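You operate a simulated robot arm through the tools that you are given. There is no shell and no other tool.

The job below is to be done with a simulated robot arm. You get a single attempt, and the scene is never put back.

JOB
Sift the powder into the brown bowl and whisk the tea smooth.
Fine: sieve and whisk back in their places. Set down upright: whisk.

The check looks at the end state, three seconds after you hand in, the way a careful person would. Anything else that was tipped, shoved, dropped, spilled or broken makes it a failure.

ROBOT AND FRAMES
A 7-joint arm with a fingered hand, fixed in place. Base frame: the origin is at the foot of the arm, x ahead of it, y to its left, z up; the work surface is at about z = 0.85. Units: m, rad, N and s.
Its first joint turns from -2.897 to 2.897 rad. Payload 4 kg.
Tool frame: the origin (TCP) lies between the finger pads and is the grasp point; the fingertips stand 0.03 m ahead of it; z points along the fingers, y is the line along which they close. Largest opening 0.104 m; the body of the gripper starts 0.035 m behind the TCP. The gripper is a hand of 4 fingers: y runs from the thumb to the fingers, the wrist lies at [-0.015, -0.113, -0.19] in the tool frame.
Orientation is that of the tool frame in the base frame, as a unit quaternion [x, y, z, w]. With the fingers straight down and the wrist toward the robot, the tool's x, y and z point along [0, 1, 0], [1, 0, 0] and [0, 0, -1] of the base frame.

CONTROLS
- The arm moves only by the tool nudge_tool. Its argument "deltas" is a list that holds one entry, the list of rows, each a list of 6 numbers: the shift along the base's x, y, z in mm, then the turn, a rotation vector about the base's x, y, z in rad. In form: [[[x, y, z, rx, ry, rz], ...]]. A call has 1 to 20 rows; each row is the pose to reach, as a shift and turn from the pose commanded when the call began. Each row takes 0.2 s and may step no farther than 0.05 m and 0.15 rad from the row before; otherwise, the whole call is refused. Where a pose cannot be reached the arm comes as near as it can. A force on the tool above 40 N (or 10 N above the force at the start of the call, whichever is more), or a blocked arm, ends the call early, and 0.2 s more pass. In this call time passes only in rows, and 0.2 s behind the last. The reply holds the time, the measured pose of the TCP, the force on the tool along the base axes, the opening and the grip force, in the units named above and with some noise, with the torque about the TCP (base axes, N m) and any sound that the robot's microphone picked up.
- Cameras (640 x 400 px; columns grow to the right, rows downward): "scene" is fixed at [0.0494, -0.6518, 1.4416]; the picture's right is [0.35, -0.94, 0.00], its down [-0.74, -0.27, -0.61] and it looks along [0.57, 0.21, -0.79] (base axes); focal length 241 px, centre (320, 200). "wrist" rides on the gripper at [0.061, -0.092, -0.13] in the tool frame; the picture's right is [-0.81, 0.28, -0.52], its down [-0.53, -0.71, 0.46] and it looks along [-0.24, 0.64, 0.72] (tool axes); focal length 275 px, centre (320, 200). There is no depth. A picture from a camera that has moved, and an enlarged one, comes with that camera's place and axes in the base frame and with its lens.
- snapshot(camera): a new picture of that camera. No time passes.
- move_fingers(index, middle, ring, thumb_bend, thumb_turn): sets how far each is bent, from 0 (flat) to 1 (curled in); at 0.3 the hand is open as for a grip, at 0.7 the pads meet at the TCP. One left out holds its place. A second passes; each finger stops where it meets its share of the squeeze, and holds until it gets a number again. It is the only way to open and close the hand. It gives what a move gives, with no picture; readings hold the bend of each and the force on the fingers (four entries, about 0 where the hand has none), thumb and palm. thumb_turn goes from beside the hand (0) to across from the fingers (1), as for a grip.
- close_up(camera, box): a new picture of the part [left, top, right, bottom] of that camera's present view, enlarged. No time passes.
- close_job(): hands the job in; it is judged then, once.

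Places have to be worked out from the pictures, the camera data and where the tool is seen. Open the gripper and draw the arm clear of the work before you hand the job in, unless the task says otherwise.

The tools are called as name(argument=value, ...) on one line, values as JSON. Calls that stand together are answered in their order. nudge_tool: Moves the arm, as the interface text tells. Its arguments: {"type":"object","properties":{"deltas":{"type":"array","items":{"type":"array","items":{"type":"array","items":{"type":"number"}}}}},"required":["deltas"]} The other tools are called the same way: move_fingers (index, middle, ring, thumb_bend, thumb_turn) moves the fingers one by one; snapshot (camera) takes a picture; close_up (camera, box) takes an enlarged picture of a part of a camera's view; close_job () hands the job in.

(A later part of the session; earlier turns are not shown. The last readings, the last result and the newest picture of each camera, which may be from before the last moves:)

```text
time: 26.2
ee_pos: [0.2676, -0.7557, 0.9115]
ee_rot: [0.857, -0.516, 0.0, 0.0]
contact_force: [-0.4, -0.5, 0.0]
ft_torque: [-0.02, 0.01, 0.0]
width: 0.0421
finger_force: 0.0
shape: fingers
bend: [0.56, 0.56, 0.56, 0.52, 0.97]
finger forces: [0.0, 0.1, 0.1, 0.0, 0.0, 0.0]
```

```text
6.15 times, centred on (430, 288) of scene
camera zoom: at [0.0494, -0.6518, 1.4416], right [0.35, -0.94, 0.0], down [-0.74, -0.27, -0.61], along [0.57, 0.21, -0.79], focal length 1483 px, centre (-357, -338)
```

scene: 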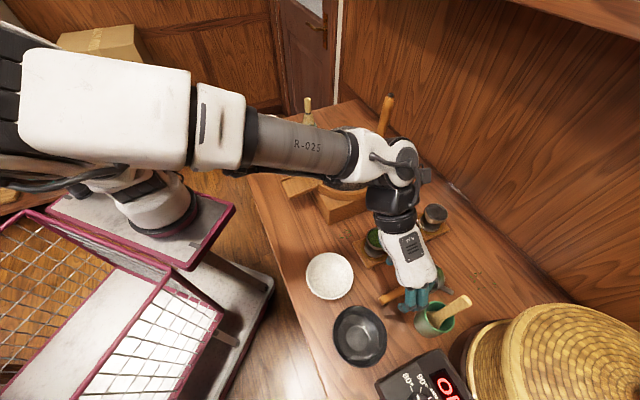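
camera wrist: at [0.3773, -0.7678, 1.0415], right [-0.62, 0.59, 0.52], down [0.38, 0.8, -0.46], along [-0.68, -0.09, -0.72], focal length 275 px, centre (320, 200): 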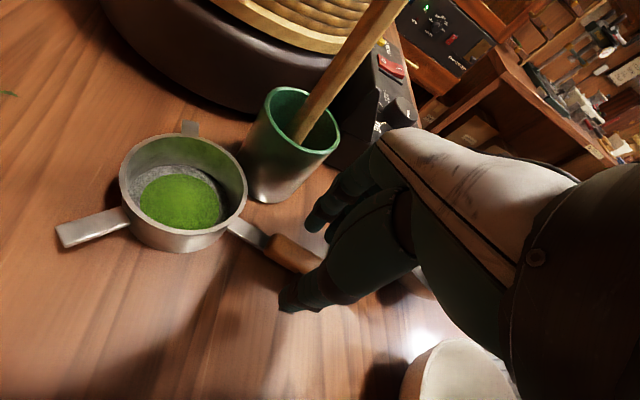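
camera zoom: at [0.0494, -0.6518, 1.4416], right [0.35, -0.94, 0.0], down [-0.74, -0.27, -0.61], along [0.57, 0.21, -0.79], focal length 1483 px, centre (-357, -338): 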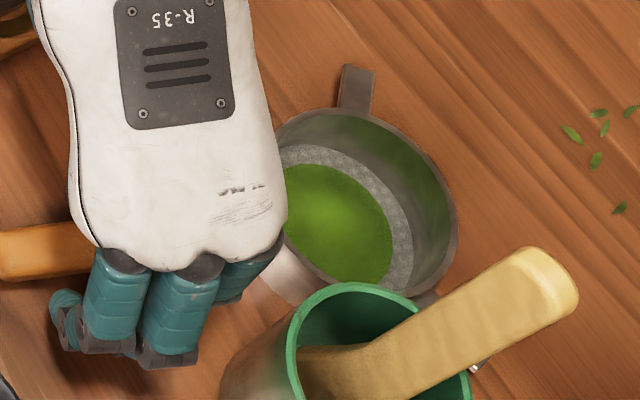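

The fingers have about 2 cm to the green cup here. I descend the remaining 28 mm to z≈0.883.

nudge_tool(deltas=[[[0, 0, -8, 0, 0, 0], [0, 0, -16, 0, 0, 0], [0, 0, -22, 0, 0, 0], [0, 0, -28, 0, 0, 0]]])

close_up(camera="wrist", box=[180, 170, 420, 320])

close_up(camera="scene", box=[390, 255, 470, 320])

```text
time: 27.2
ee_pos: [0.2672, -0.7555, 0.8835]
ee_rot: [0.857, -0.516, 0.001, 0.001]
contact_force: [-0.9, -0.5, 6.4]
ft_torque: [-0.05, 0.23, 0.0]
width: 0.0424
finger_force: 3.1
shape: fingers
bend: [0.56, 0.55, 0.56, 0.52, 0.97]
finger forces: [0.1, 6.4, 0.1, 0.1, 0.1, 0.0]
```

```text
2.67 times, centred on (300, 245) of wrist
camera zoom: at [0.3778, -0.7667, 1.0146], right [-0.62, 0.59, 0.52], down [0.38, 0.8, -0.46], along [-0.68, -0.09, -0.72], focal length 734 px, centre (373, 80)
```

zoom: 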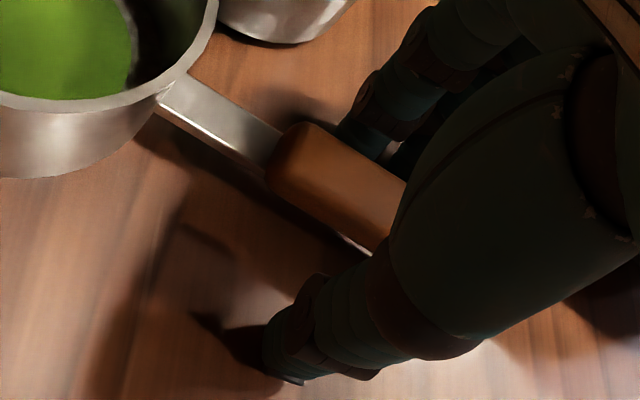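

```text
6.15 times, centred on (430, 288) of scene
camera zoom: at [0.0494, -0.6518, 1.4416], right [0.35, -0.94, 0.0], down [-0.74, -0.27, -0.61], along [0.57, 0.21, -0.79], focal length 1483 px, centre (-357, -338)
```

zoom: 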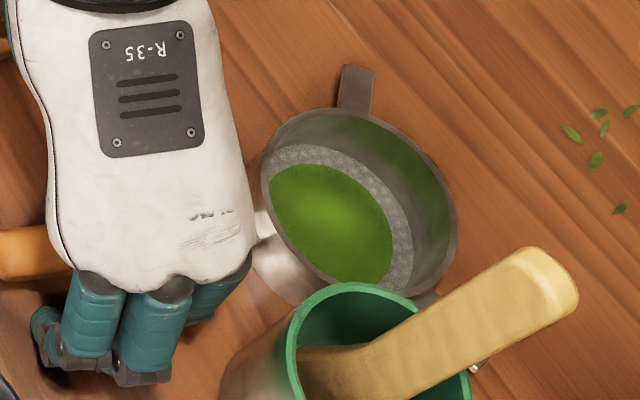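

The middle fingertip just touches the table (6 N), so I raise 3 mm and start closing in stages.

nudge_tool(deltas=[[[0, 0, 2, 0, 0, 0], [0, 0, 4, 0, 0, 0]]])

move_fingers(index=0.63, middle=0.63, ring=0.63, thumb_bend=0.63)

snapshot(camera="wrist")

close_up(camera="scene", box=[390, 255, 470, 320])

```text
time: 27.8
ee_pos: [0.2677, -0.7552, 0.8882]
ee_rot: [0.857, -0.516, 0.001, 0.0]
contact_force: [-0.4, 0.2, -0.2]
ft_torque: [0.0, 0.03, 0.0]
width: 0.0421
finger_force: 0.1
shape: fingers
bend: [0.56, 0.56, 0.56, 0.52, 0.97]
finger forces: [0.0, 0.1, 0.1, 0.0, 0.0, 0.0]
```

```text
time: 28.8
ee_pos: [0.2678, -0.757, 0.8871]
ee_rot: [0.856, -0.516, 0.0, 0.0]
contact_force: [0.0, -0.3, 0.1]
ft_torque: [0.01, 0.0, 0.02]
width: 0.0191
finger_force: 0.1
shape: fingers
bend: [0.63, 0.63, 0.63, 0.63, 0.97]
finger forces: [0.2, 0.0, 0.0, 0.0, 0.0, 0.1]
```

```text
taken
camera wrist: at [0.3779, -0.7674, 1.0178], right [-0.62, 0.59, 0.52], down [0.38, 0.8, -0.46], along [-0.68, -0.09, -0.72], focal length 275 px, centre (320, 200)
```

wrist: 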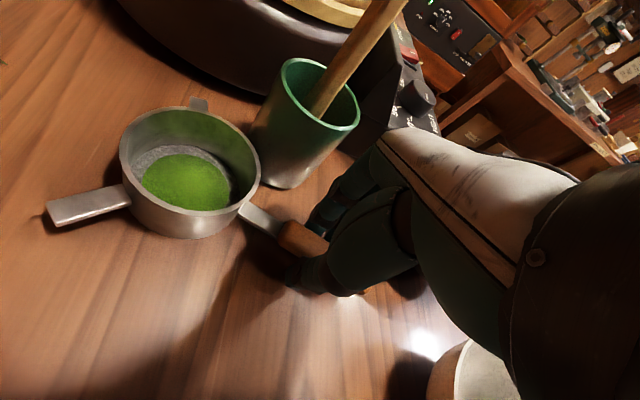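

```text
6.15 times, centred on (430, 288) of scene
camera zoom: at [0.0494, -0.6518, 1.4416], right [0.35, -0.94, 0.0], down [-0.74, -0.27, -0.61], along [0.57, 0.21, -0.79], focal length 1483 px, centre (-357, -338)
```

zoom: 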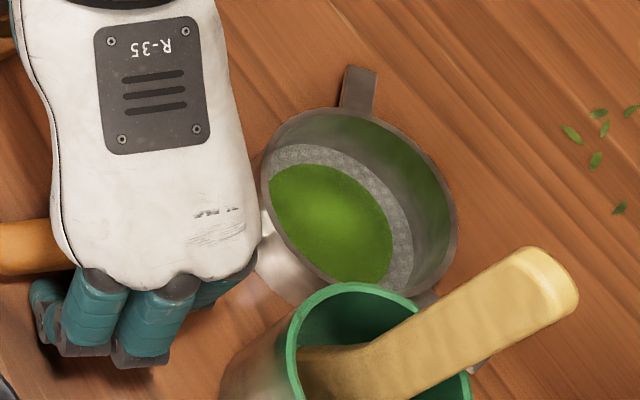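

Just touching, with the sieve still flat and in place. I close a bit more, to 0.68.

move_fingers(index=0.68, middle=0.68, ring=0.68, thumb_bend=0.68)

close_up(camera="wrist", box=[80, 80, 400, 320])

close_up(camera="scene", box=[390, 255, 470, 320])

```text
time: 29.8
ee_pos: [0.2676, -0.7559, 0.8869]
ee_rot: [0.857, -0.516, 0.0, -0.001]
contact_force: [0.4, -0.7, 0.9]
ft_torque: [-0.02, -0.04, 0.01]
width: 0.0147
finger_force: 3.2
shape: fingers
bend: [0.65, 0.67, 0.67, 0.64, 0.97]
finger forces: [1.9, 1.2, 0.3, 0.0, 3.5, 0.1]
```

```text
1.67 times, centred on (240, 200) of wrist
camera zoom: at [0.378, -0.7674, 1.0178], right [-0.62, 0.59, 0.52], down [0.38, 0.8, -0.46], along [-0.68, -0.09, -0.72], focal length 459 px, centre (453, 200)
```

zoom: 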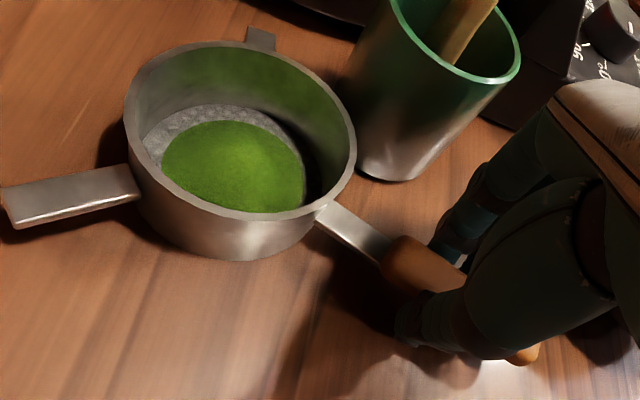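

```text
6.15 times, centred on (430, 288) of scene
camera zoom: at [0.0494, -0.6518, 1.4416], right [0.35, -0.94, 0.0], down [-0.74, -0.27, -0.61], along [0.57, 0.21, -0.79], focal length 1483 px, centre (-357, -338)
```

zoom: 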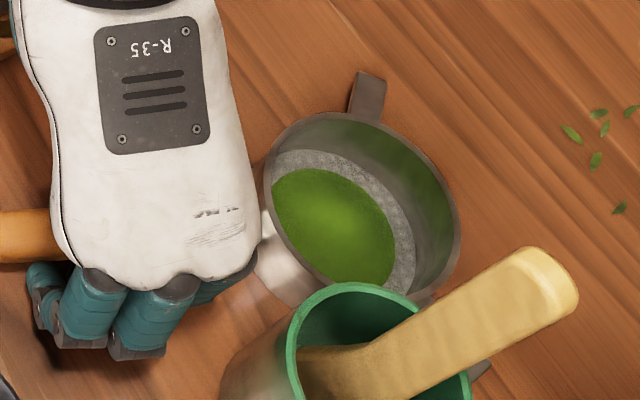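

All three fingers and the thumb are now on the handle with the sieve still flat. I increase the squeeze gradually.

move_fingers(index=0.72, middle=0.73, ring=0.75, thumb_bend=0.72)

close_up(camera="wrist", box=[80, 80, 400, 320])

close_up(camera="scene", box=[390, 255, 470, 320])

```text
time: 30.8
ee_pos: [0.2682, -0.7565, 0.8869]
ee_rot: [0.857, -0.516, 0.0, 0.0]
contact_force: [0.6, -1.0, 0.8]
ft_torque: [-0.05, -0.09, 0.1]
width: 0.012
finger_force: 9.4
shape: fingers
bend: [0.71, 0.72, 0.74, 0.64, 0.96]
finger forces: [3.2, 2.8, 2.4, 0.1, 9.8, 0.0]
```

```text
1.67 times, centred on (240, 200) of wrist
camera zoom: at [0.378, -0.7674, 1.0179], right [-0.62, 0.59, 0.52], down [0.38, 0.8, -0.46], along [-0.68, -0.09, -0.72], focal length 459 px, centre (453, 200)
```

zoom: 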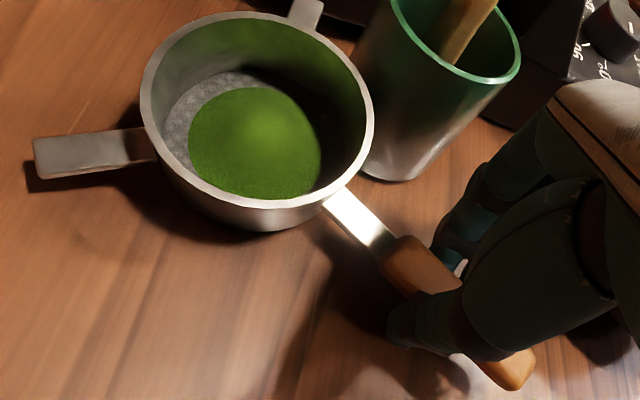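

```text
6.15 times, centred on (430, 288) of scene
camera zoom: at [0.0494, -0.6518, 1.4416], right [0.35, -0.94, 0.0], down [-0.74, -0.27, -0.61], along [0.57, 0.21, -0.79], focal length 1483 px, centre (-357, -338)
```

zoom: 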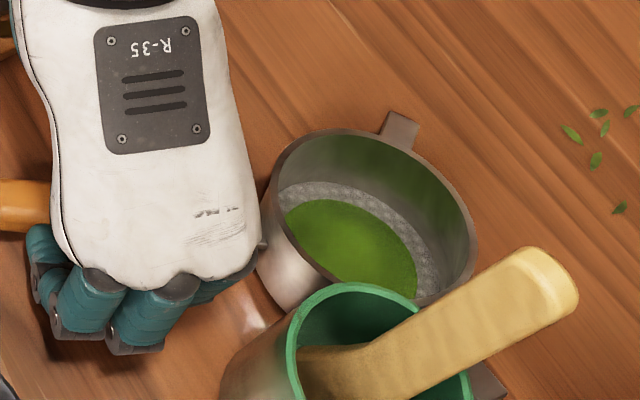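

The squeeze is now 9 N on all fingers but the sieve yawed a little. I lift 10 mm now so further squeezing cannot push it along the table, and check how it hangs.

nudge_tool(deltas=[[[1, 0, 3, 0, 0, 0], [3, 1, 6, 0, 0, 0], [5, 2, 9, 0, 0, 0], [8, 3, 12, 0, 0, 0]]])

close_up(camera="wrist", box=[80, 80, 400, 320])

close_up(camera="scene", box=[390, 255, 470, 320])

```text
time: 31.8
ee_pos: [0.2736, -0.7522, 0.8985]
ee_rot: [0.857, -0.516, 0.0, 0.0]
contact_force: [0.9, -0.3, -0.6]
ft_torque: [0.09, 0.02, 0.01]
width: 0.0122
finger_force: 9.3
shape: fingers
bend: [0.71, 0.72, 0.75, 0.64, 0.95]
finger forces: [4.4, 2.5, 2.4, 0.0, 9.4, 0.0]
```

```text
1.67 times, centred on (240, 200) of wrist
camera zoom: at [0.3846, -0.7636, 1.0299], right [-0.62, 0.59, 0.52], down [0.38, 0.8, -0.46], along [-0.68, -0.09, -0.72], focal length 459 px, centre (453, 200)
```

zoom: 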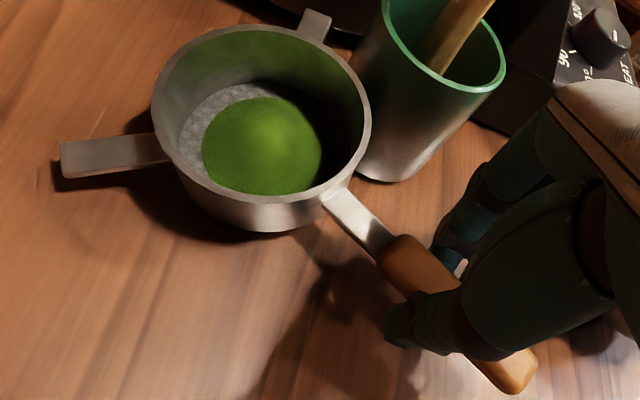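

```text
6.15 times, centred on (430, 288) of scene
camera zoom: at [0.0494, -0.6518, 1.4416], right [0.35, -0.94, 0.0], down [-0.74, -0.27, -0.61], along [0.57, 0.21, -0.79], focal length 1483 px, centre (-357, -338)
```

zoom: 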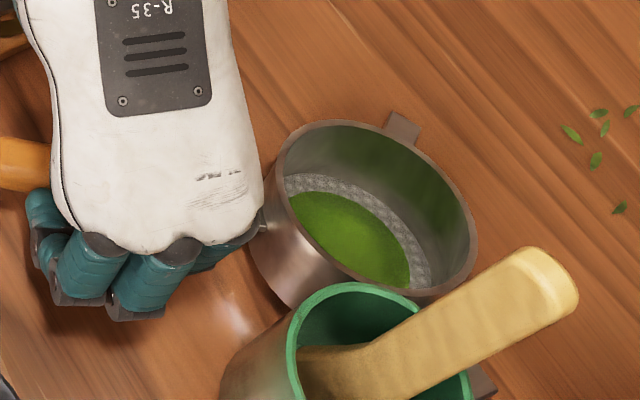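

The handle came up and the roll is modest; the cup edge still rests on the table. I squeeze more firmly now.

move_fingers(index=0.85, middle=0.82, ring=0.8, thumb_bend=0.8)

close_up(camera="wrist", box=[80, 80, 400, 320])

close_up(camera="scene", box=[390, 255, 470, 320])

```text
time: 32.8
ee_pos: [0.2749, -0.7518, 0.9001]
ee_rot: [0.857, -0.516, 0.0, 0.001]
contact_force: [2.6, -0.7, -2.4]
ft_torque: [0.13, -0.12, 0.34]
width: 0.0094
finger_force: 25.9
shape: fingers
bend: [0.75, 0.79, 0.8, 0.64, 0.94]
finger forces: [7.8, 10.6, 6.7, 0.0, 27.1, 0.0]
```

```text
1.67 times, centred on (240, 200) of wrist
camera zoom: at [0.3849, -0.7635, 1.03], right [-0.62, 0.59, 0.52], down [0.38, 0.8, -0.46], along [-0.68, -0.09, -0.72], focal length 459 px, centre (453, 200)
```

zoom: 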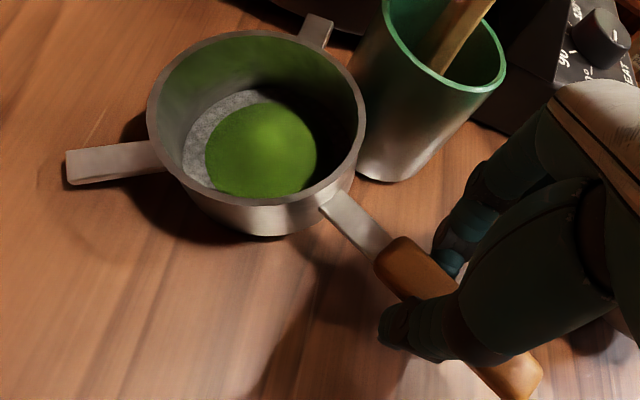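

```text
6.15 times, centred on (430, 288) of scene
camera zoom: at [0.0494, -0.6518, 1.4416], right [0.35, -0.94, 0.0], down [-0.74, -0.27, -0.61], along [0.57, 0.21, -0.79], focal length 1483 px, centre (-357, -338)
```

zoom: 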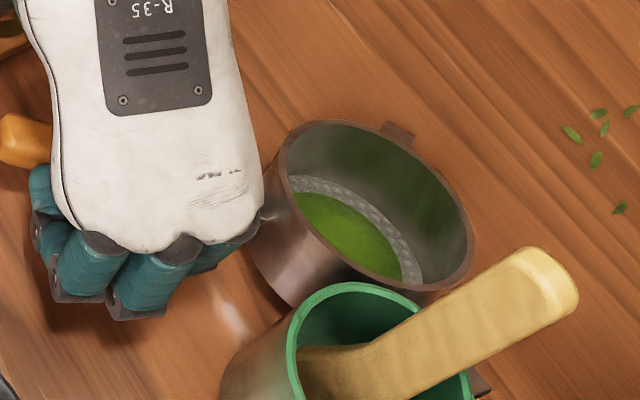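

Now it is firmly held (26 N, all three fingers and thumb). I lift slowly by 25 mm while easing away from the green cup.

nudge_tool(deltas=[[[2, 1, 4, 0, 0, 0], [4, 2, 8, 0, 0, 0], [6, 3, 13, 0, 0, 0], [8, 4, 19, 0, 0, 0], [10, 5, 25, 0, 0, 0]]])

close_up(camera="wrist", box=[80, 80, 400, 320])

close_up(camera="scene", box=[390, 255, 470, 320])

```text
time: 34.0
ee_pos: [0.2854, -0.7472, 0.9241]
ee_rot: [0.856, -0.516, -0.001, -0.001]
contact_force: [0.6, -0.9, -1.1]
ft_torque: [0.04, -0.05, 0.05]
width: 0.0086
finger_force: 25.5
shape: fingers
bend: [0.75, 0.8, 0.8, 0.67, 0.93]
finger forces: [9.0, 12.2, 3.2, 0.0, 26.0, 0.0]
```

```text
1.67 times, centred on (240, 200) of wrist
camera zoom: at [0.3951, -0.7586, 1.055], right [-0.62, 0.59, 0.52], down [0.38, 0.8, -0.46], along [-0.68, -0.09, -0.72], focal length 459 px, centre (453, 200)
```

zoom: 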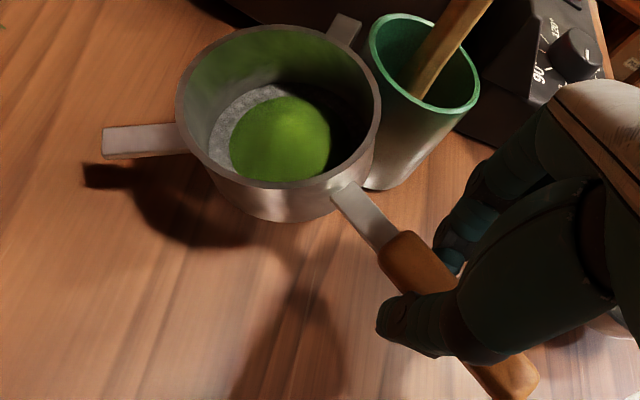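

```text
6.15 times, centred on (430, 288) of scene
camera zoom: at [0.0494, -0.6518, 1.4416], right [0.35, -0.94, 0.0], down [-0.74, -0.27, -0.61], along [0.57, 0.21, -0.79], focal length 1483 px, centre (-357, -338)
```

zoom: 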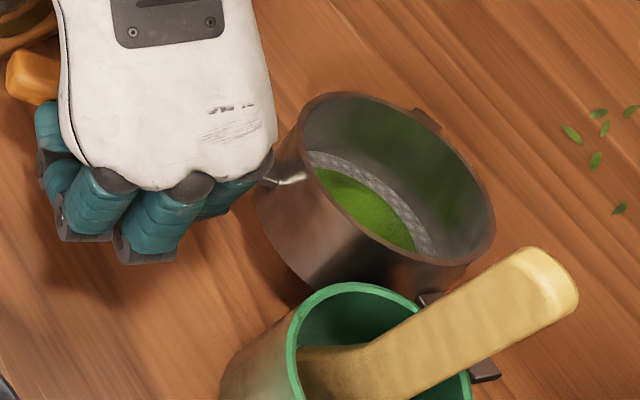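

The sieve is free of the table and still held firmly with the powder inside. I continue up 45 mm, moving slightly away from the green cup, slowly.

nudge_tool(deltas=[[[2, 2, 5, 0, 0, 0], [5, 4, 11, 0, 0, 0], [8, 7, 18, 0, 0, 0], [11, 10, 25, 0, 0, 0], [14, 13, 32, 0, 0, 0], [17, 16, 39, 0, 0, 0], [20, 18, 45, 0, 0, 0]]])

snapshot(camera="wrist")

close_up(camera="scene", box=[360, 220, 488, 345])

```text
time: 35.6
ee_pos: [0.3046, -0.73, 0.9689]
ee_rot: [0.856, -0.516, 0.0, 0.0]
contact_force: [0.8, 0.1, -0.8]
ft_torque: [0.04, 0.04, -0.03]
width: 0.0075
finger_force: 24.9
shape: fingers
bend: [0.75, 0.8, 0.8, 0.68, 0.93]
finger forces: [9.9, 12.5, 1.7, 0.1, 25.6, 0.0]
```

```text
taken
camera wrist: at [0.4155, -0.7409, 1.1003], right [-0.62, 0.59, 0.52], down [0.38, 0.8, -0.46], along [-0.68, -0.09, -0.72], focal length 275 px, centre (320, 200)
```

wrist: 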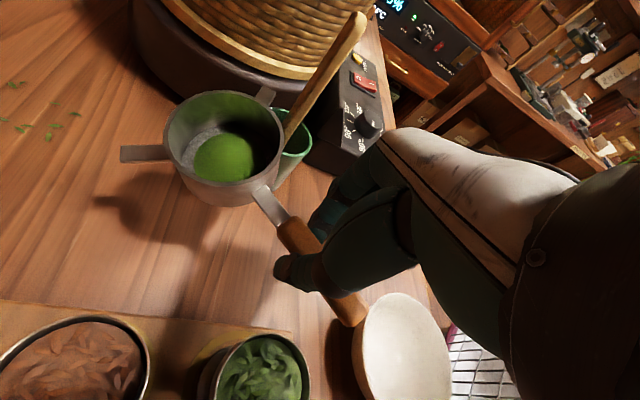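

```text
3.20 times, centred on (424, 282) of scene
camera zoom: at [0.0494, -0.6518, 1.4416], right [0.35, -0.94, 0.0], down [-0.74, -0.27, -0.61], along [0.57, 0.21, -0.79], focal length 771 px, centre (-13, -64)
```

zoom: 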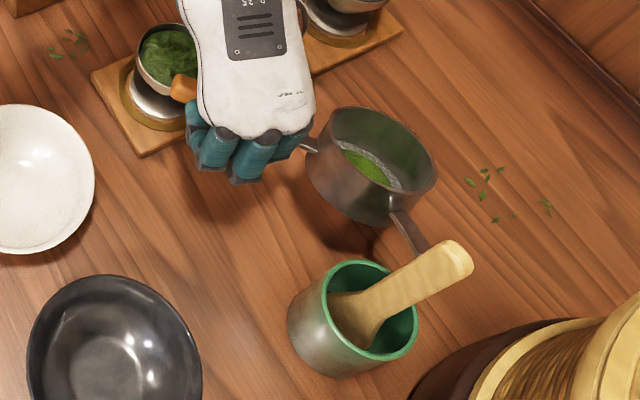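

The sieve hangs from the hand rolled about 28° toward +x, pitched slightly down, with the powder safely in the cup. I rise further while gradually turning the tool about base y by -0.45 rad to level it.

nudge_tool(deltas=[[[0, 0, 6, 0, 0, 0], [0, 2, 14, 0, -0.04, 0], [0, 4, 22, 0, -0.09, 0], [0, 6, 30, 0, -0.14, 0], [0, 8, 38, 0, -0.19, 0], [0, 10, 46, 0, -0.24, 0], [0, 12, 54, 0, -0.29, 0], [0, 14, 62, 0, -0.34, 0], [0, 16, 70, 0, -0.39, 0], [0, 18, 76, 0, -0.43, 0], [0, 20, 80, 0, -0.45, 0]]])

snapshot(camera="wrist")

snapshot(camera="scene")

close_up(camera="scene", box=[360, 180, 488, 305])

```text
time: 38.0
ee_pos: [0.3037, -0.7109, 1.0499]
ee_rot: [0.835, -0.503, 0.191, -0.115]
contact_force: [-0.7, 0.3, -1.2]
ft_torque: [0.07, 0.02, 0.0]
width: 0.0074
finger_force: 25.1
shape: fingers
bend: [0.75, 0.8, 0.8, 0.68, 0.92]
finger forces: [10.6, 13.2, 1.1, 0.0, 25.8, 0.0]
```

```text
taken
camera wrist: at [0.3471, -0.7211, 1.2152], right [-0.79, 0.59, 0.19], down [0.54, 0.8, -0.24], along [-0.3, -0.09, -0.95], focal length 275 px, centre (320, 200)
```

wrist: 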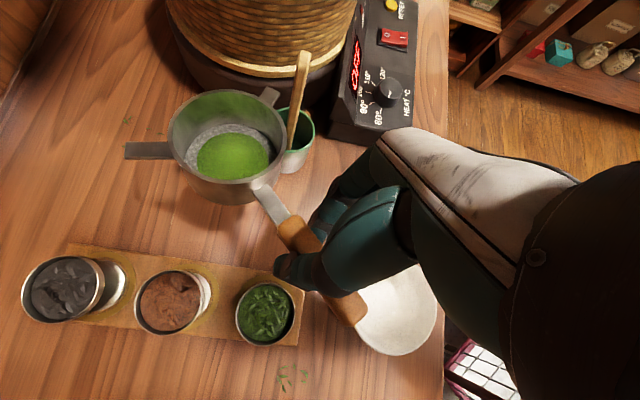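

```text
taken
```

scene: 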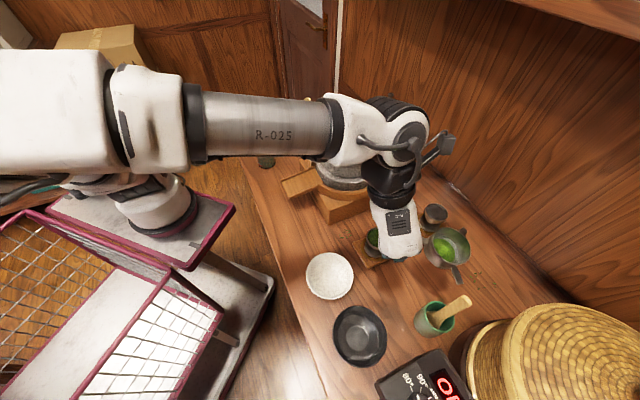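

```text
3.20 times, centred on (424, 242) of scene
camera zoom: at [0.0494, -0.6518, 1.4416], right [0.35, -0.94, 0.0], down [-0.74, -0.27, -0.61], along [0.57, 0.21, -0.79], focal length 771 px, centre (-13, 64)
```

zoom: 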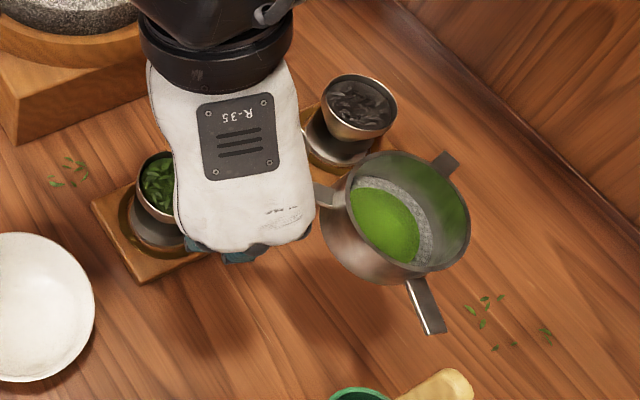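

The sieve is now close to level in roll. I zoom in on it from the wrist to measure the remaining pitch.

close_up(camera="wrist", box=[110, 70, 380, 340])

close_up(camera="scene", box=[405, 215, 485, 295])

```text
1.48 times, centred on (245, 205) of wrist
camera zoom: at [0.3471, -0.7211, 1.2152], right [-0.79, 0.59, 0.19], down [0.54, 0.8, -0.24], along [-0.3, -0.09, -0.95], focal length 408 px, centre (431, 193)
```

zoom: 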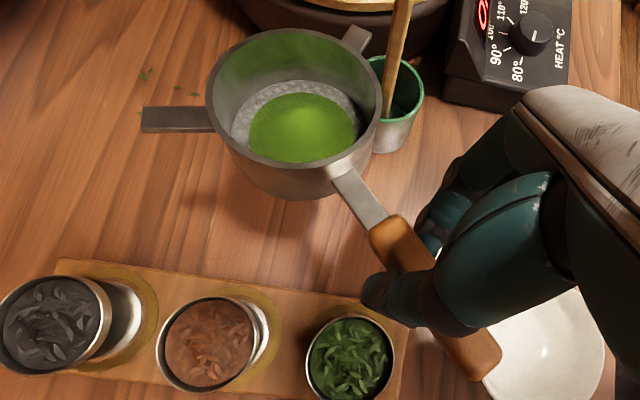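

```text
5.00 times, centred on (445, 255) of scene
camera zoom: at [0.0494, -0.6518, 1.4416], right [0.35, -0.94, 0.0], down [-0.74, -0.27, -0.61], along [0.57, 0.21, -0.79], focal length 1205 px, centre (-305, -75)
```

zoom: 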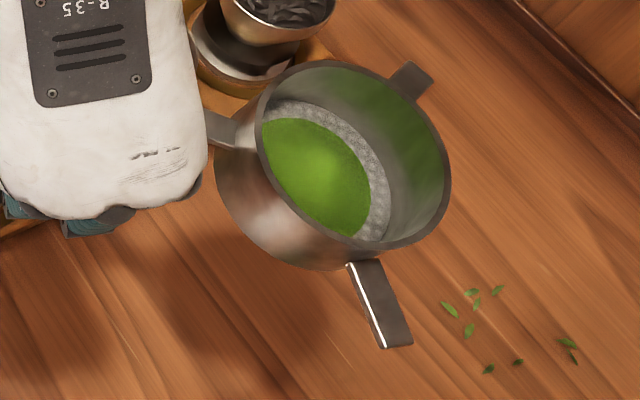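

The remaining tilt is about 7° (cup end low). I now carry the sieve slowly inward and up toward (0.38, -0.50, 1.135), correcting that pitch on the way.

nudge_tool(deltas=[[[1, 3, 4, -0.005, 0, 0], [4, 10, 9, -0.012, 0.003, 0], [9, 24, 16, -0.022, 0.006, 0], [14, 40, 24, -0.034, 0.009, 0], [20, 57, 33, -0.046, 0.012, 0], [27, 74, 41, -0.058, 0.015, 0], [33, 91, 49, -0.07, 0.018, 0], [39, 108, 56, -0.08, 0.02, 0], [45, 125, 63, -0.09, 0.022, 0], [51, 142, 69, -0.1, 0.025, 0], [57, 159, 74, -0.108, 0.027, 0], [63, 176, 79, -0.114, 0.029, 0], [69, 191, 83, -0.118, 0.03, 0], [73, 202, 85, -0.12, 0.03, 0], [75, 208, 85, -0.12, 0.03, 0], [76, 211, 85, -0.12, 0.03, 0]]])

snapshot(camera="wrist")

snapshot(camera="scene")

```text
time: 41.4
ee_pos: [0.3801, -0.4988, 1.1342]
ee_rot: [0.844, -0.492, 0.208, -0.058]
contact_force: [0.1, -0.3, -1.2]
ft_torque: [0.06, 0.01, 0.0]
width: 0.007
finger_force: 25.6
shape: fingers
bend: [0.75, 0.8, 0.8, 0.69, 0.92]
finger forces: [10.9, 13.1, 1.1, 0.0, 25.7, 0.1]
```

```text
taken
camera wrist: at [0.4274, -0.491, 1.2981], right [-0.78, 0.61, 0.15], down [0.53, 0.77, -0.35], along [-0.33, -0.2, -0.92], focal length 275 px, centre (320, 200)
```

wrist: 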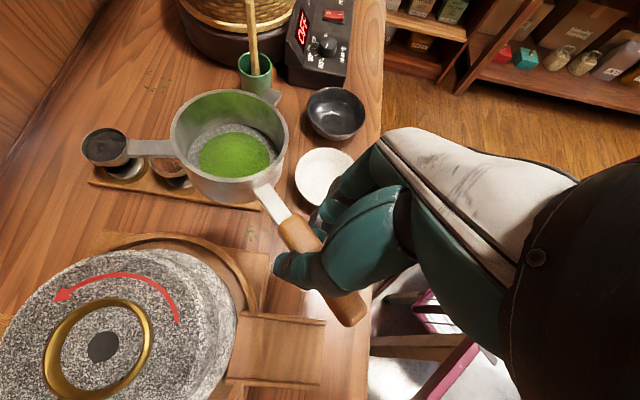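

```text
taken
```

scene: 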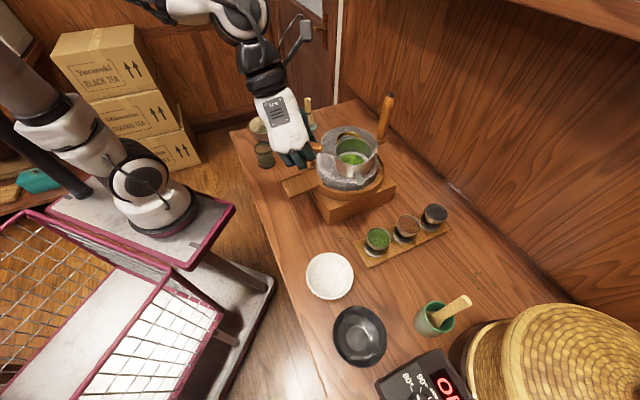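

The sieve is level enough and the powder is intact; the hold is stable. I continue the carry toward a point above the brown bowl, turning +0.6 rad on the way.

nudge_tool(deltas=[[[2, 4, 0, 0, 0, 0.006], [7, 11, 0, 0, 0, 0.018], [14, 22, 0, 0, 0, 0.036], [26, 40, 0, 0, 0, 0.066], [40, 62, 0, 0, 0, 0.102], [54, 83, 0, 0, 0, 0.138], [68, 105, 0, 0, 0, 0.174], [82, 127, 0, 0, 0, 0.21], [96, 149, 0, 0, 0, 0.246], [110, 171, 0, 0, 0, 0.282], [123, 192, 0, 0, 0, 0.318], [137, 214, 0, 0, 0, 0.354], [151, 236, 0, 0, 0, 0.39], [165, 258, 0, 0, 0, 0.426], [179, 280, 0, 0, 0, 0.462], [193, 301, 0, 0, 0, 0.498], [207, 323, 0, 0, 0, 0.534], [219, 341, 0, 0, 0, 0.564], [228, 356, 0, 0, 0, 0.588], [233, 363, 0, 0, 0, 0.6]]])

snapshot(camera="wrist")

snapshot(camera="scene")

```text
time: 45.6
ee_pos: [0.6133, -0.1356, 1.133]
ee_rot: [0.951, -0.222, 0.182, -0.117]
contact_force: [-0.4, 0.2, -1.7]
ft_torque: [0.05, 0.04, -0.02]
width: 0.0068
finger_force: 26.2
shape: fingers
bend: [0.75, 0.8, 0.8, 0.69, 0.92]
finger forces: [11.1, 13.8, 0.8, 0.0, 25.8, 0.0]
```

```text
taken
camera wrist: at [0.6474, -0.1017, 1.2973], right [-0.99, 0.06, 0.15], down [0.01, 0.93, -0.35], along [-0.16, -0.35, -0.92], focal length 275 px, centre (320, 200)
```

wrist: 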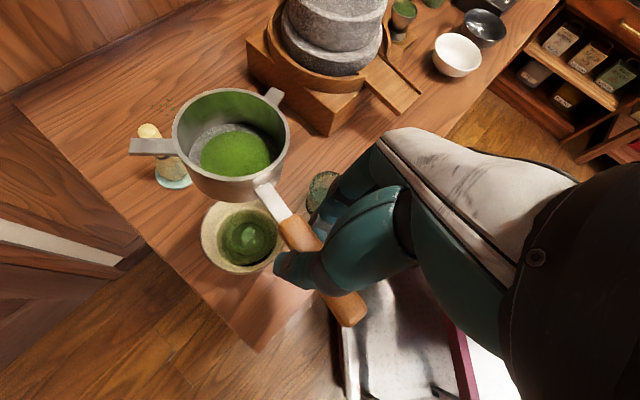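

```text
taken
```

scene: 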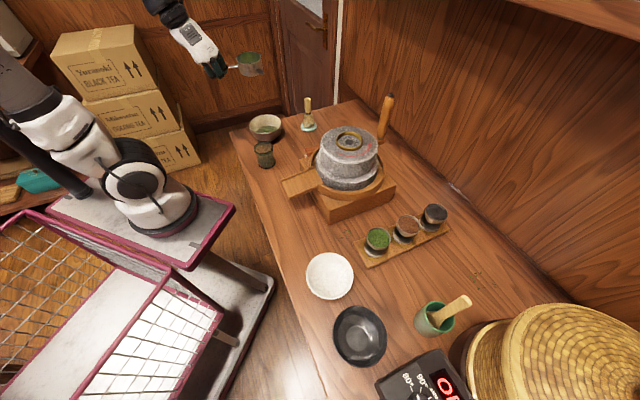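

Nothing was disturbed and the sieve is above the bowl area. I zoom in to determine the exact offset between sieve cup and bowl.

close_up(camera="wrist", box=[120, 80, 360, 290])

close_up(camera="scene", box=[180, 40, 330, 180])

```text
1.90 times, centred on (240, 185) of wrist
camera zoom: at [0.6474, -0.1017, 1.2973], right [-0.99, 0.06, 0.15], down [0.01, 0.93, -0.35], along [-0.16, -0.35, -0.92], focal length 524 px, centre (472, 229)
```

zoom: 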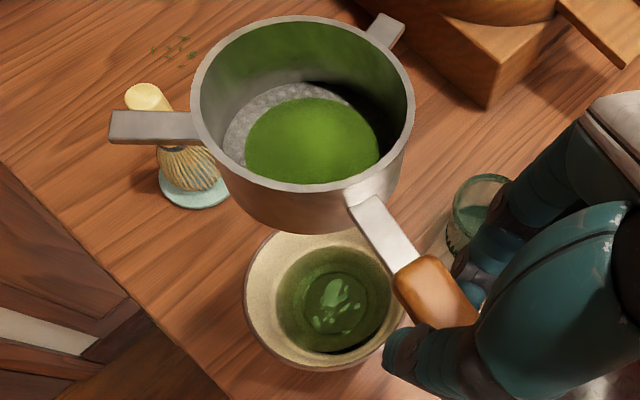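

```text
2.86 times, centred on (255, 110) of scene
camera zoom: at [0.0494, -0.6518, 1.4416], right [0.35, -0.94, 0.0], down [-0.74, -0.27, -0.61], along [0.57, 0.21, -0.79], focal length 689 px, centre (506, 457)
```

zoom: 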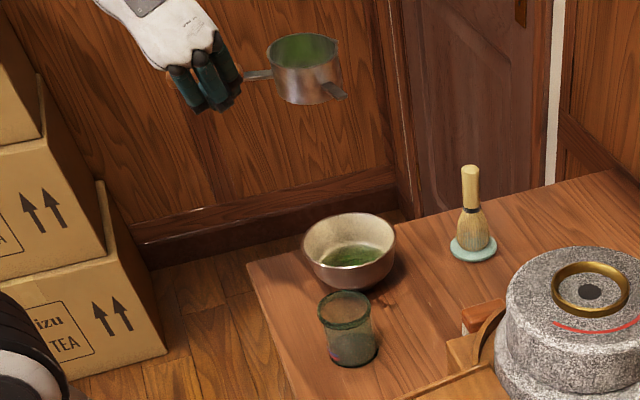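

The sieve cup centre is at about (0.675, -0.206, 1.143) and level within a few degrees; the bowl centre is about (0.694, -0.197) with its rim near z=0.91. I shift by (+19, +9) mm and lower gently until the cup bottom is about 2 cm above the rim.

nudge_tool(deltas=[[[4, 2, -3, 0, 0, 0], [9, 4, -10, 0, 0, 0], [14, 7, -22, 0, 0, 0], [19, 9, -36, 0, 0, 0], [19, 9, -51, 0, 0, 0], [19, 9, -66, 0, 0, 0], [19, 9, -81, 0, 0, 0], [19, 9, -96, 0, 0, 0], [19, 9, -111, 0, 0, 0], [19, 9, -124, 0, 0, 0], [19, 9, -134, 0, 0, 0], [19, 9, -140, 0, 0, 0]]])

snapshot(camera="wrist")

close_up(camera="scene", box=[200, 60, 340, 180])

```text
time: 48.2
ee_pos: [0.6328, -0.1277, 0.9953]
ee_rot: [0.951, -0.221, 0.182, -0.117]
contact_force: [1.0, 0.3, -0.8]
ft_torque: [0.06, 0.02, 0.01]
width: 0.007
finger_force: 26.4
shape: fingers
bend: [0.75, 0.8, 0.8, 0.69, 0.92]
finger forces: [11.2, 14.2, 0.6, 0.0, 25.9, 0.1]
```

```text
taken
camera wrist: at [0.6669, -0.0952, 1.1583], right [-0.99, 0.06, 0.15], down [0.01, 0.94, -0.35], along [-0.16, -0.35, -0.92], focal length 275 px, centre (320, 200)
```

wrist: 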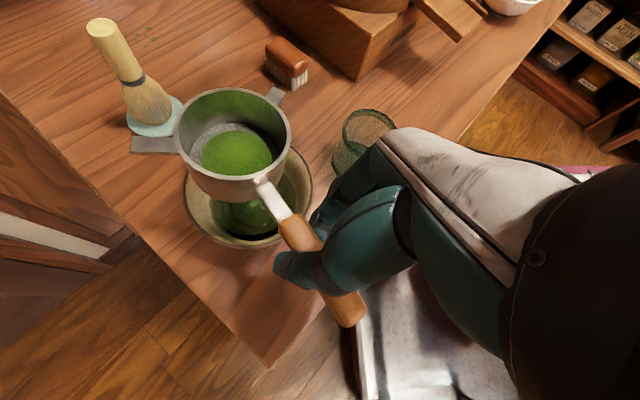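

```text
3.33 times, centred on (270, 120) of scene
camera zoom: at [0.0494, -0.6518, 1.4416], right [0.35, -0.94, 0.0], down [-0.74, -0.27, -0.61], along [0.57, 0.21, -0.79], focal length 803 px, centre (487, 467)
```

zoom: 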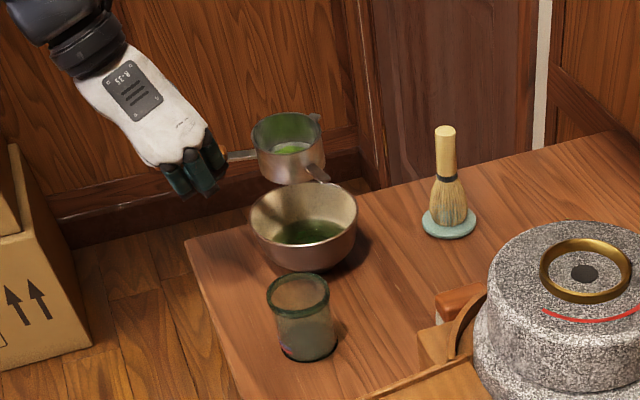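

The sieve is centred over the bowl in both views. I lower another 38 mm so the cup bottom is about 2 cm above the rim.

nudge_tool(deltas=[[[0, -1, -6, 0, 0, 0], [1, -2, -14, 0, 0, 0], [1, -2, -22, 0, 0, 0], [1, -2, -30, 0, 0, 0], [1, -2, -36, 0, 0, 0], [1, -2, -38, 0, 0, 0]]])

snapshot(camera="wrist")

close_up(camera="scene", box=[200, 60, 340, 180])

```text
time: 49.6
ee_pos: [0.6348, -0.1295, 0.956]
ee_rot: [0.951, -0.221, 0.182, -0.116]
contact_force: [0.1, 0.1, -1.5]
ft_torque: [0.04, 0.02, 0.01]
width: 0.0066
finger_force: 26.0
shape: fingers
bend: [0.75, 0.8, 0.8, 0.69, 0.92]
finger forces: [11.3, 14.3, 0.5, 0.1, 25.7, 0.0]
```

```text
taken
camera wrist: at [0.6688, -0.0951, 1.1201], right [-0.99, 0.06, 0.15], down [0.01, 0.93, -0.35], along [-0.16, -0.35, -0.92], focal length 275 px, centre (320, 200)
```

wrist: 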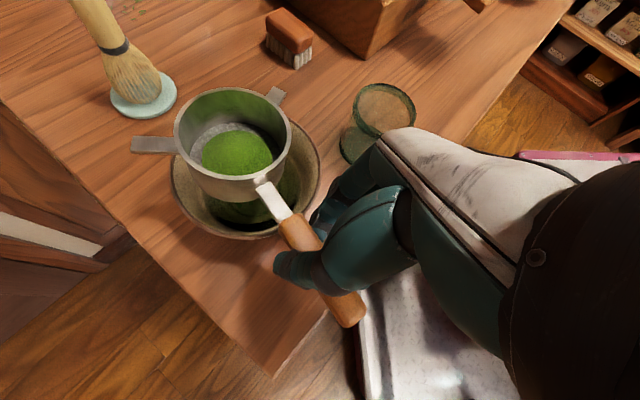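

```text
3.33 times, centred on (270, 120) of scene
camera zoom: at [0.0494, -0.6518, 1.4416], right [0.35, -0.94, 0.0], down [-0.74, -0.27, -0.61], along [0.57, 0.21, -0.79], focal length 803 px, centre (487, 467)
```

zoom: 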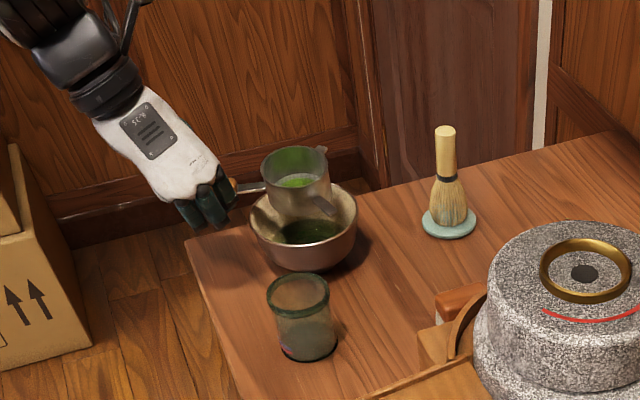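

The sieve bottom is just above the bowl rim, centred. I shake gently, ±9 mm along the handle direction, and then check the powder.

nudge_tool(deltas=[[[6, -7, 0, 0, 0, 0], [-6, 7, 0, 0, 0, 0], [6, -7, 0, 0, 0, 0], [-6, 7, 0, 0, 0, 0], [6, -7, 0, 0, 0, 0], [-6, 7, 0, 0, 0, 0], [6, -7, 0, 0, 0, 0], [-6, 7, 0, 0, 0, 0], [0, 0, 0, 0, 0, 0]]])

close_up(camera="wrist", box=[120, 70, 360, 260])

close_up(camera="scene", box=[230, 90, 310, 155])

```text
time: 51.6
ee_pos: [0.634, -0.1316, 0.9584]
ee_rot: [0.951, -0.221, 0.182, -0.116]
contact_force: [-0.2, -0.1, -0.6]
ft_torque: [0.05, 0.05, 0.01]
width: 0.007
finger_force: 25.8
shape: fingers
bend: [0.75, 0.8, 0.8, 0.69, 0.92]
finger forces: [11.5, 14.4, 0.5, 0.1, 25.8, 0.0]
```

```text
2.11 times, centred on (240, 165) of wrist
camera zoom: at [0.668, -0.0966, 1.1223], right [-0.99, 0.06, 0.15], down [0.01, 0.93, -0.35], along [-0.16, -0.35, -0.92], focal length 580 px, centre (488, 274)
```

zoom: 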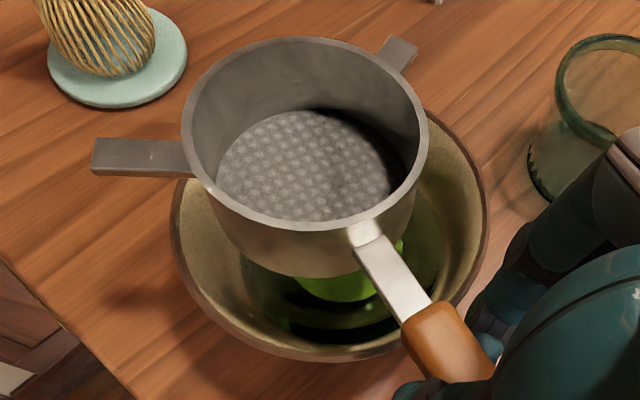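

```text
6.15 times, centred on (270, 122) of scene
camera zoom: at [0.0494, -0.6518, 1.4416], right [0.35, -0.94, 0.0], down [-0.74, -0.27, -0.61], along [0.57, 0.21, -0.79], focal length 1483 px, centre (628, 677)
```

zoom: 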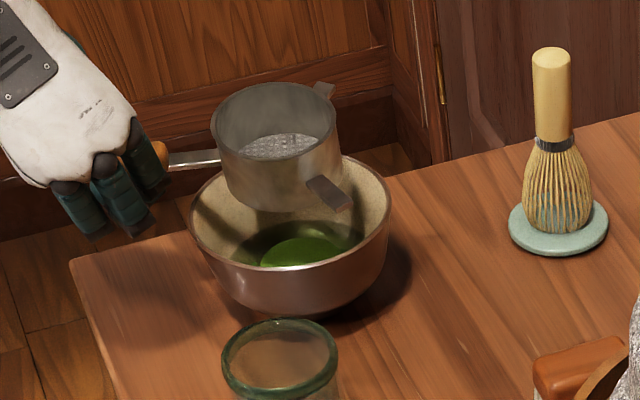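

All the powder has gone through the mesh into the bowl; the sieve is empty. I now lift the sieve straight up and carry it back toward its place.

nudge_tool(deltas=[[[0, 0, 6, 0, 0, 0], [0, 0, 18, 0, 0, 0], [0, 0, 36, 0, 0, 0], [0, 0, 56, 0, 0, 0], [0, 0, 78, 0, 0, 0], [0, 0, 100, 0, 0, 0], [0, 0, 122, 0, 0, 0], [0, 0, 142, 0, 0, 0], [0, 0, 158, 0, 0, 0], [0, 0, 166, 0, 0, 0]]])

close_up(camera="wrist", box=[100, 70, 380, 300])

```text
time: 53.8
ee_pos: [0.6349, -0.1292, 1.1199]
ee_rot: [0.951, -0.221, 0.182, -0.117]
contact_force: [-0.1, 0.0, -1.1]
ft_torque: [0.05, 0.03, 0.01]
width: 0.0065
finger_force: 26.8
shape: fingers
bend: [0.75, 0.8, 0.8, 0.69, 0.92]
finger forces: [11.5, 14.9, 0.3, 0.1, 25.8, 0.0]
```

```text
1.74 times, centred on (240, 185) of wrist
camera zoom: at [0.6691, -0.095, 1.2846], right [-0.99, 0.06, 0.15], down [0.01, 0.93, -0.35], along [-0.16, -0.35, -0.92], focal length 479 px, centre (459, 226)
```

zoom: 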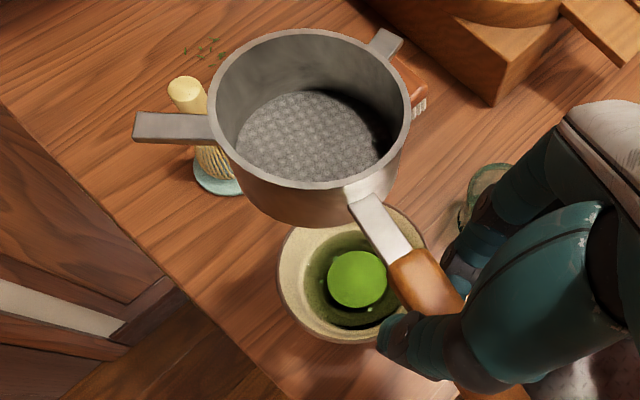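

The powder is all in the tea and nothing is spilled around. I carry the empty sieve back along a straight path at this height.

nudge_tool(deltas=[[[-4, -6, 0, 0, 0, 0], [-11, -19, 0, 0, 0, 0], [-22, -37, 0, 0, 0, 0], [-36, -62, 0, 0, 0, 0], [-52, -90, 0, 0, 0, 0], [-70, -120, 0, 0, 0, 0], [-88, -151, 0, 0, 0, 0], [-106, -182, 0, 0, 0, 0], [-124, -213, 0, 0, 0, 0], [-142, -244, 0, 0, 0, 0], [-160, -275, 0, 0, 0, 0], [-178, -306, 0, 0, 0, 0], [-196, -337, 0, 0, 0, 0], [-214, -368, 0, 0, 0, 0], [-232, -399, 0, 0, 0, 0], [-250, -430, 0, 0, 0, 0], [-268, -461, 0, 0, 0, 0], [-286, -492, 0, 0, 0, 0], [-302, -520, 0, 0, 0, 0], [-314, -540, 0, 0, 0, 0]]])

nudge_tool(deltas=[[[-10, -18, 0, 0, 0, 0], [-22, -38, 0, 0, 0, 0], [-33, -57, -4, 0, 0, 0], [-40, -70, -12, 0, 0, 0], [-45, -77, -24, 0, 0, 0], [-46, -79, -38, 0, 0, 0], [-46, -79, -52, 0, 0, 0], [-46, -79, -64, 0, 0, 0], [-46, -79, -70, 0, 0, 0]]])

snapshot(camera="wrist")

snapshot(camera="scene")

close_up(camera="scene", box=[360, 180, 488, 305])

```text
time: 58.0
ee_pos: [0.3177, -0.6704, 1.1237]
ee_rot: [0.951, -0.22, 0.182, -0.117]
contact_force: [-0.6, -0.3, -0.7]
ft_torque: [0.0, 0.03, 0.01]
width: 0.0062
finger_force: 26.5
shape: fingers
bend: [0.75, 0.8, 0.8, 0.7, 0.92]
finger forces: [11.8, 15.2, 0.5, 0.1, 25.9, 0.0]
```

```text
time: 60.0
ee_pos: [0.2739, -0.7489, 1.0509]
ee_rot: [0.951, -0.221, 0.182, -0.117]
contact_force: [-0.1, 0.7, -1.3]
ft_torque: [0.03, 0.03, 0.01]
width: 0.0063
finger_force: 26.5
shape: fingers
bend: [0.75, 0.8, 0.8, 0.7, 0.92]
finger forces: [11.6, 15.7, 0.3, 0.0, 25.7, 0.0]
```

```text
taken
camera wrist: at [0.3086, -0.7156, 1.2153], right [-0.99, 0.06, 0.15], down [0.01, 0.94, -0.35], along [-0.16, -0.35, -0.92], focal length 275 px, centre (320, 200)
```

wrist: 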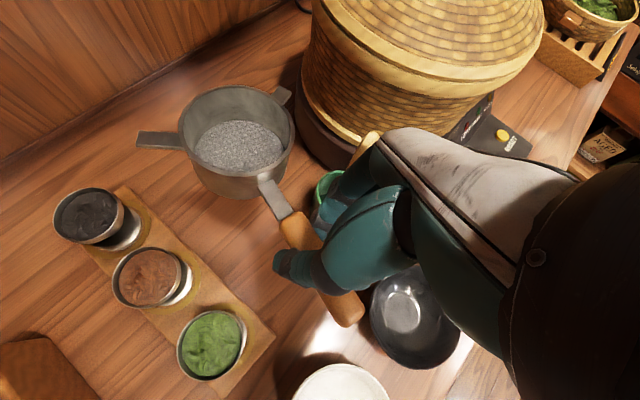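

```text
taken
```

scene: 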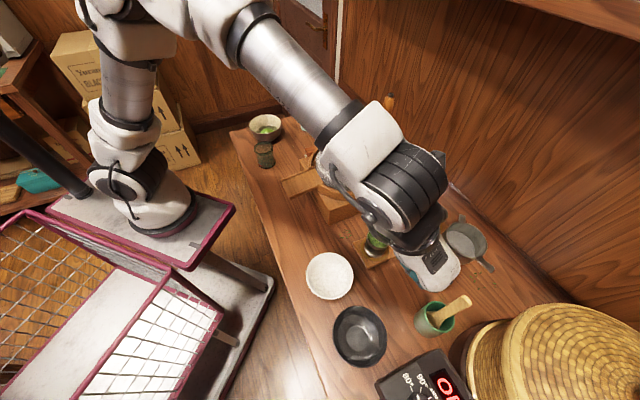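

```text
3.20 times, centred on (424, 242) of scene
camera zoom: at [0.0494, -0.6518, 1.4416], right [0.35, -0.94, 0.0], down [-0.74, -0.27, -0.61], along [0.57, 0.21, -0.79], focal length 771 px, centre (-13, 64)
```

zoom: 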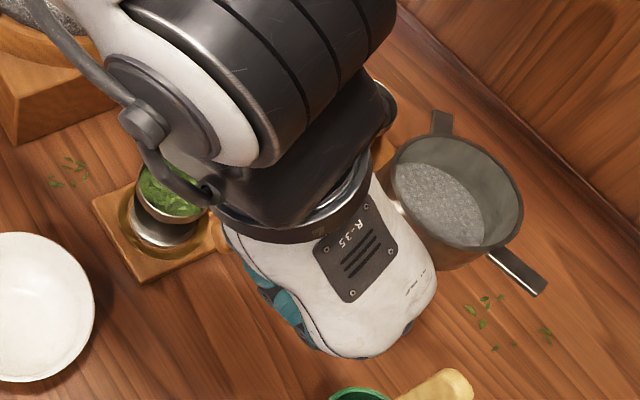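

The sieve is back above its spot, level. I turn it slightly (-0.1 rad) to keep the fingers clear of the green cup and scoop, aim the cup centre at (0.335, -0.819), and lower to about 2.5 cm above the table for a check.

nudge_tool(deltas=[[[4, 4, 0, 0, 0, -0.05], [9, 9, -4, 0, 0, -0.1], [9, 9, -18, 0, 0, -0.1], [9, 9, -34, 0, 0, -0.1], [9, 9, -50, 0, 0, -0.1], [9, 9, -66, 0, 0, -0.1], [9, 9, -82, 0, 0, -0.1], [9, 9, -98, 0, 0, -0.1], [9, 9, -114, 0, 0, -0.1], [9, 9, -127, 0, 0, -0.1], [9, 9, -135, 0, 0, -0.1], [9, 9, -139, 0, 0, -0.1]]])

snapshot(camera="wrist")

close_up(camera="scene", box=[360, 220, 488, 345])

```text
time: 62.6
ee_pos: [0.2833, -0.7397, 0.9123]
ee_rot: [0.939, -0.268, 0.187, -0.107]
contact_force: [0.7, 0.0, -1.2]
ft_torque: [0.03, 0.05, -0.04]
width: 0.0058
finger_force: 26.3
shape: fingers
bend: [0.75, 0.8, 0.8, 0.7, 0.91]
finger forces: [11.8, 15.7, 0.1, 0.1, 25.8, 0.0]
```

```text
taken
camera wrist: at [0.3203, -0.7099, 1.076], right [-0.98, 0.16, 0.15], down [0.1, 0.93, -0.35], along [-0.19, -0.33, -0.92], focal length 275 px, centre (320, 200)
```

wrist: 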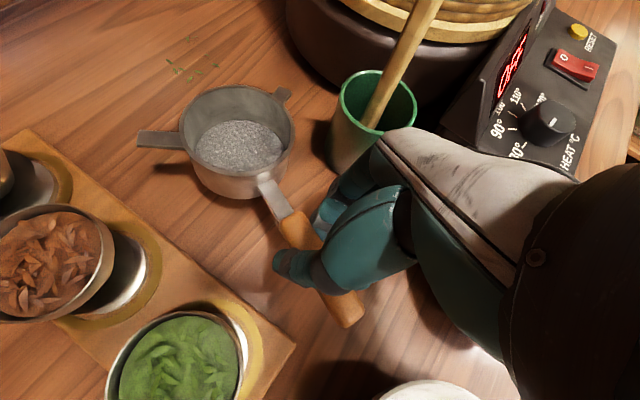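

```text
3.20 times, centred on (424, 282) of scene
camera zoom: at [0.0494, -0.6518, 1.4416], right [0.35, -0.94, 0.0], down [-0.74, -0.27, -0.61], along [0.57, 0.21, -0.79], focal length 771 px, centre (-13, -64)
```

zoom: 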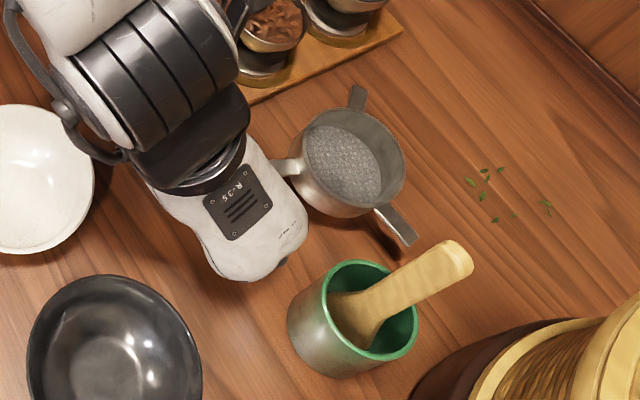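

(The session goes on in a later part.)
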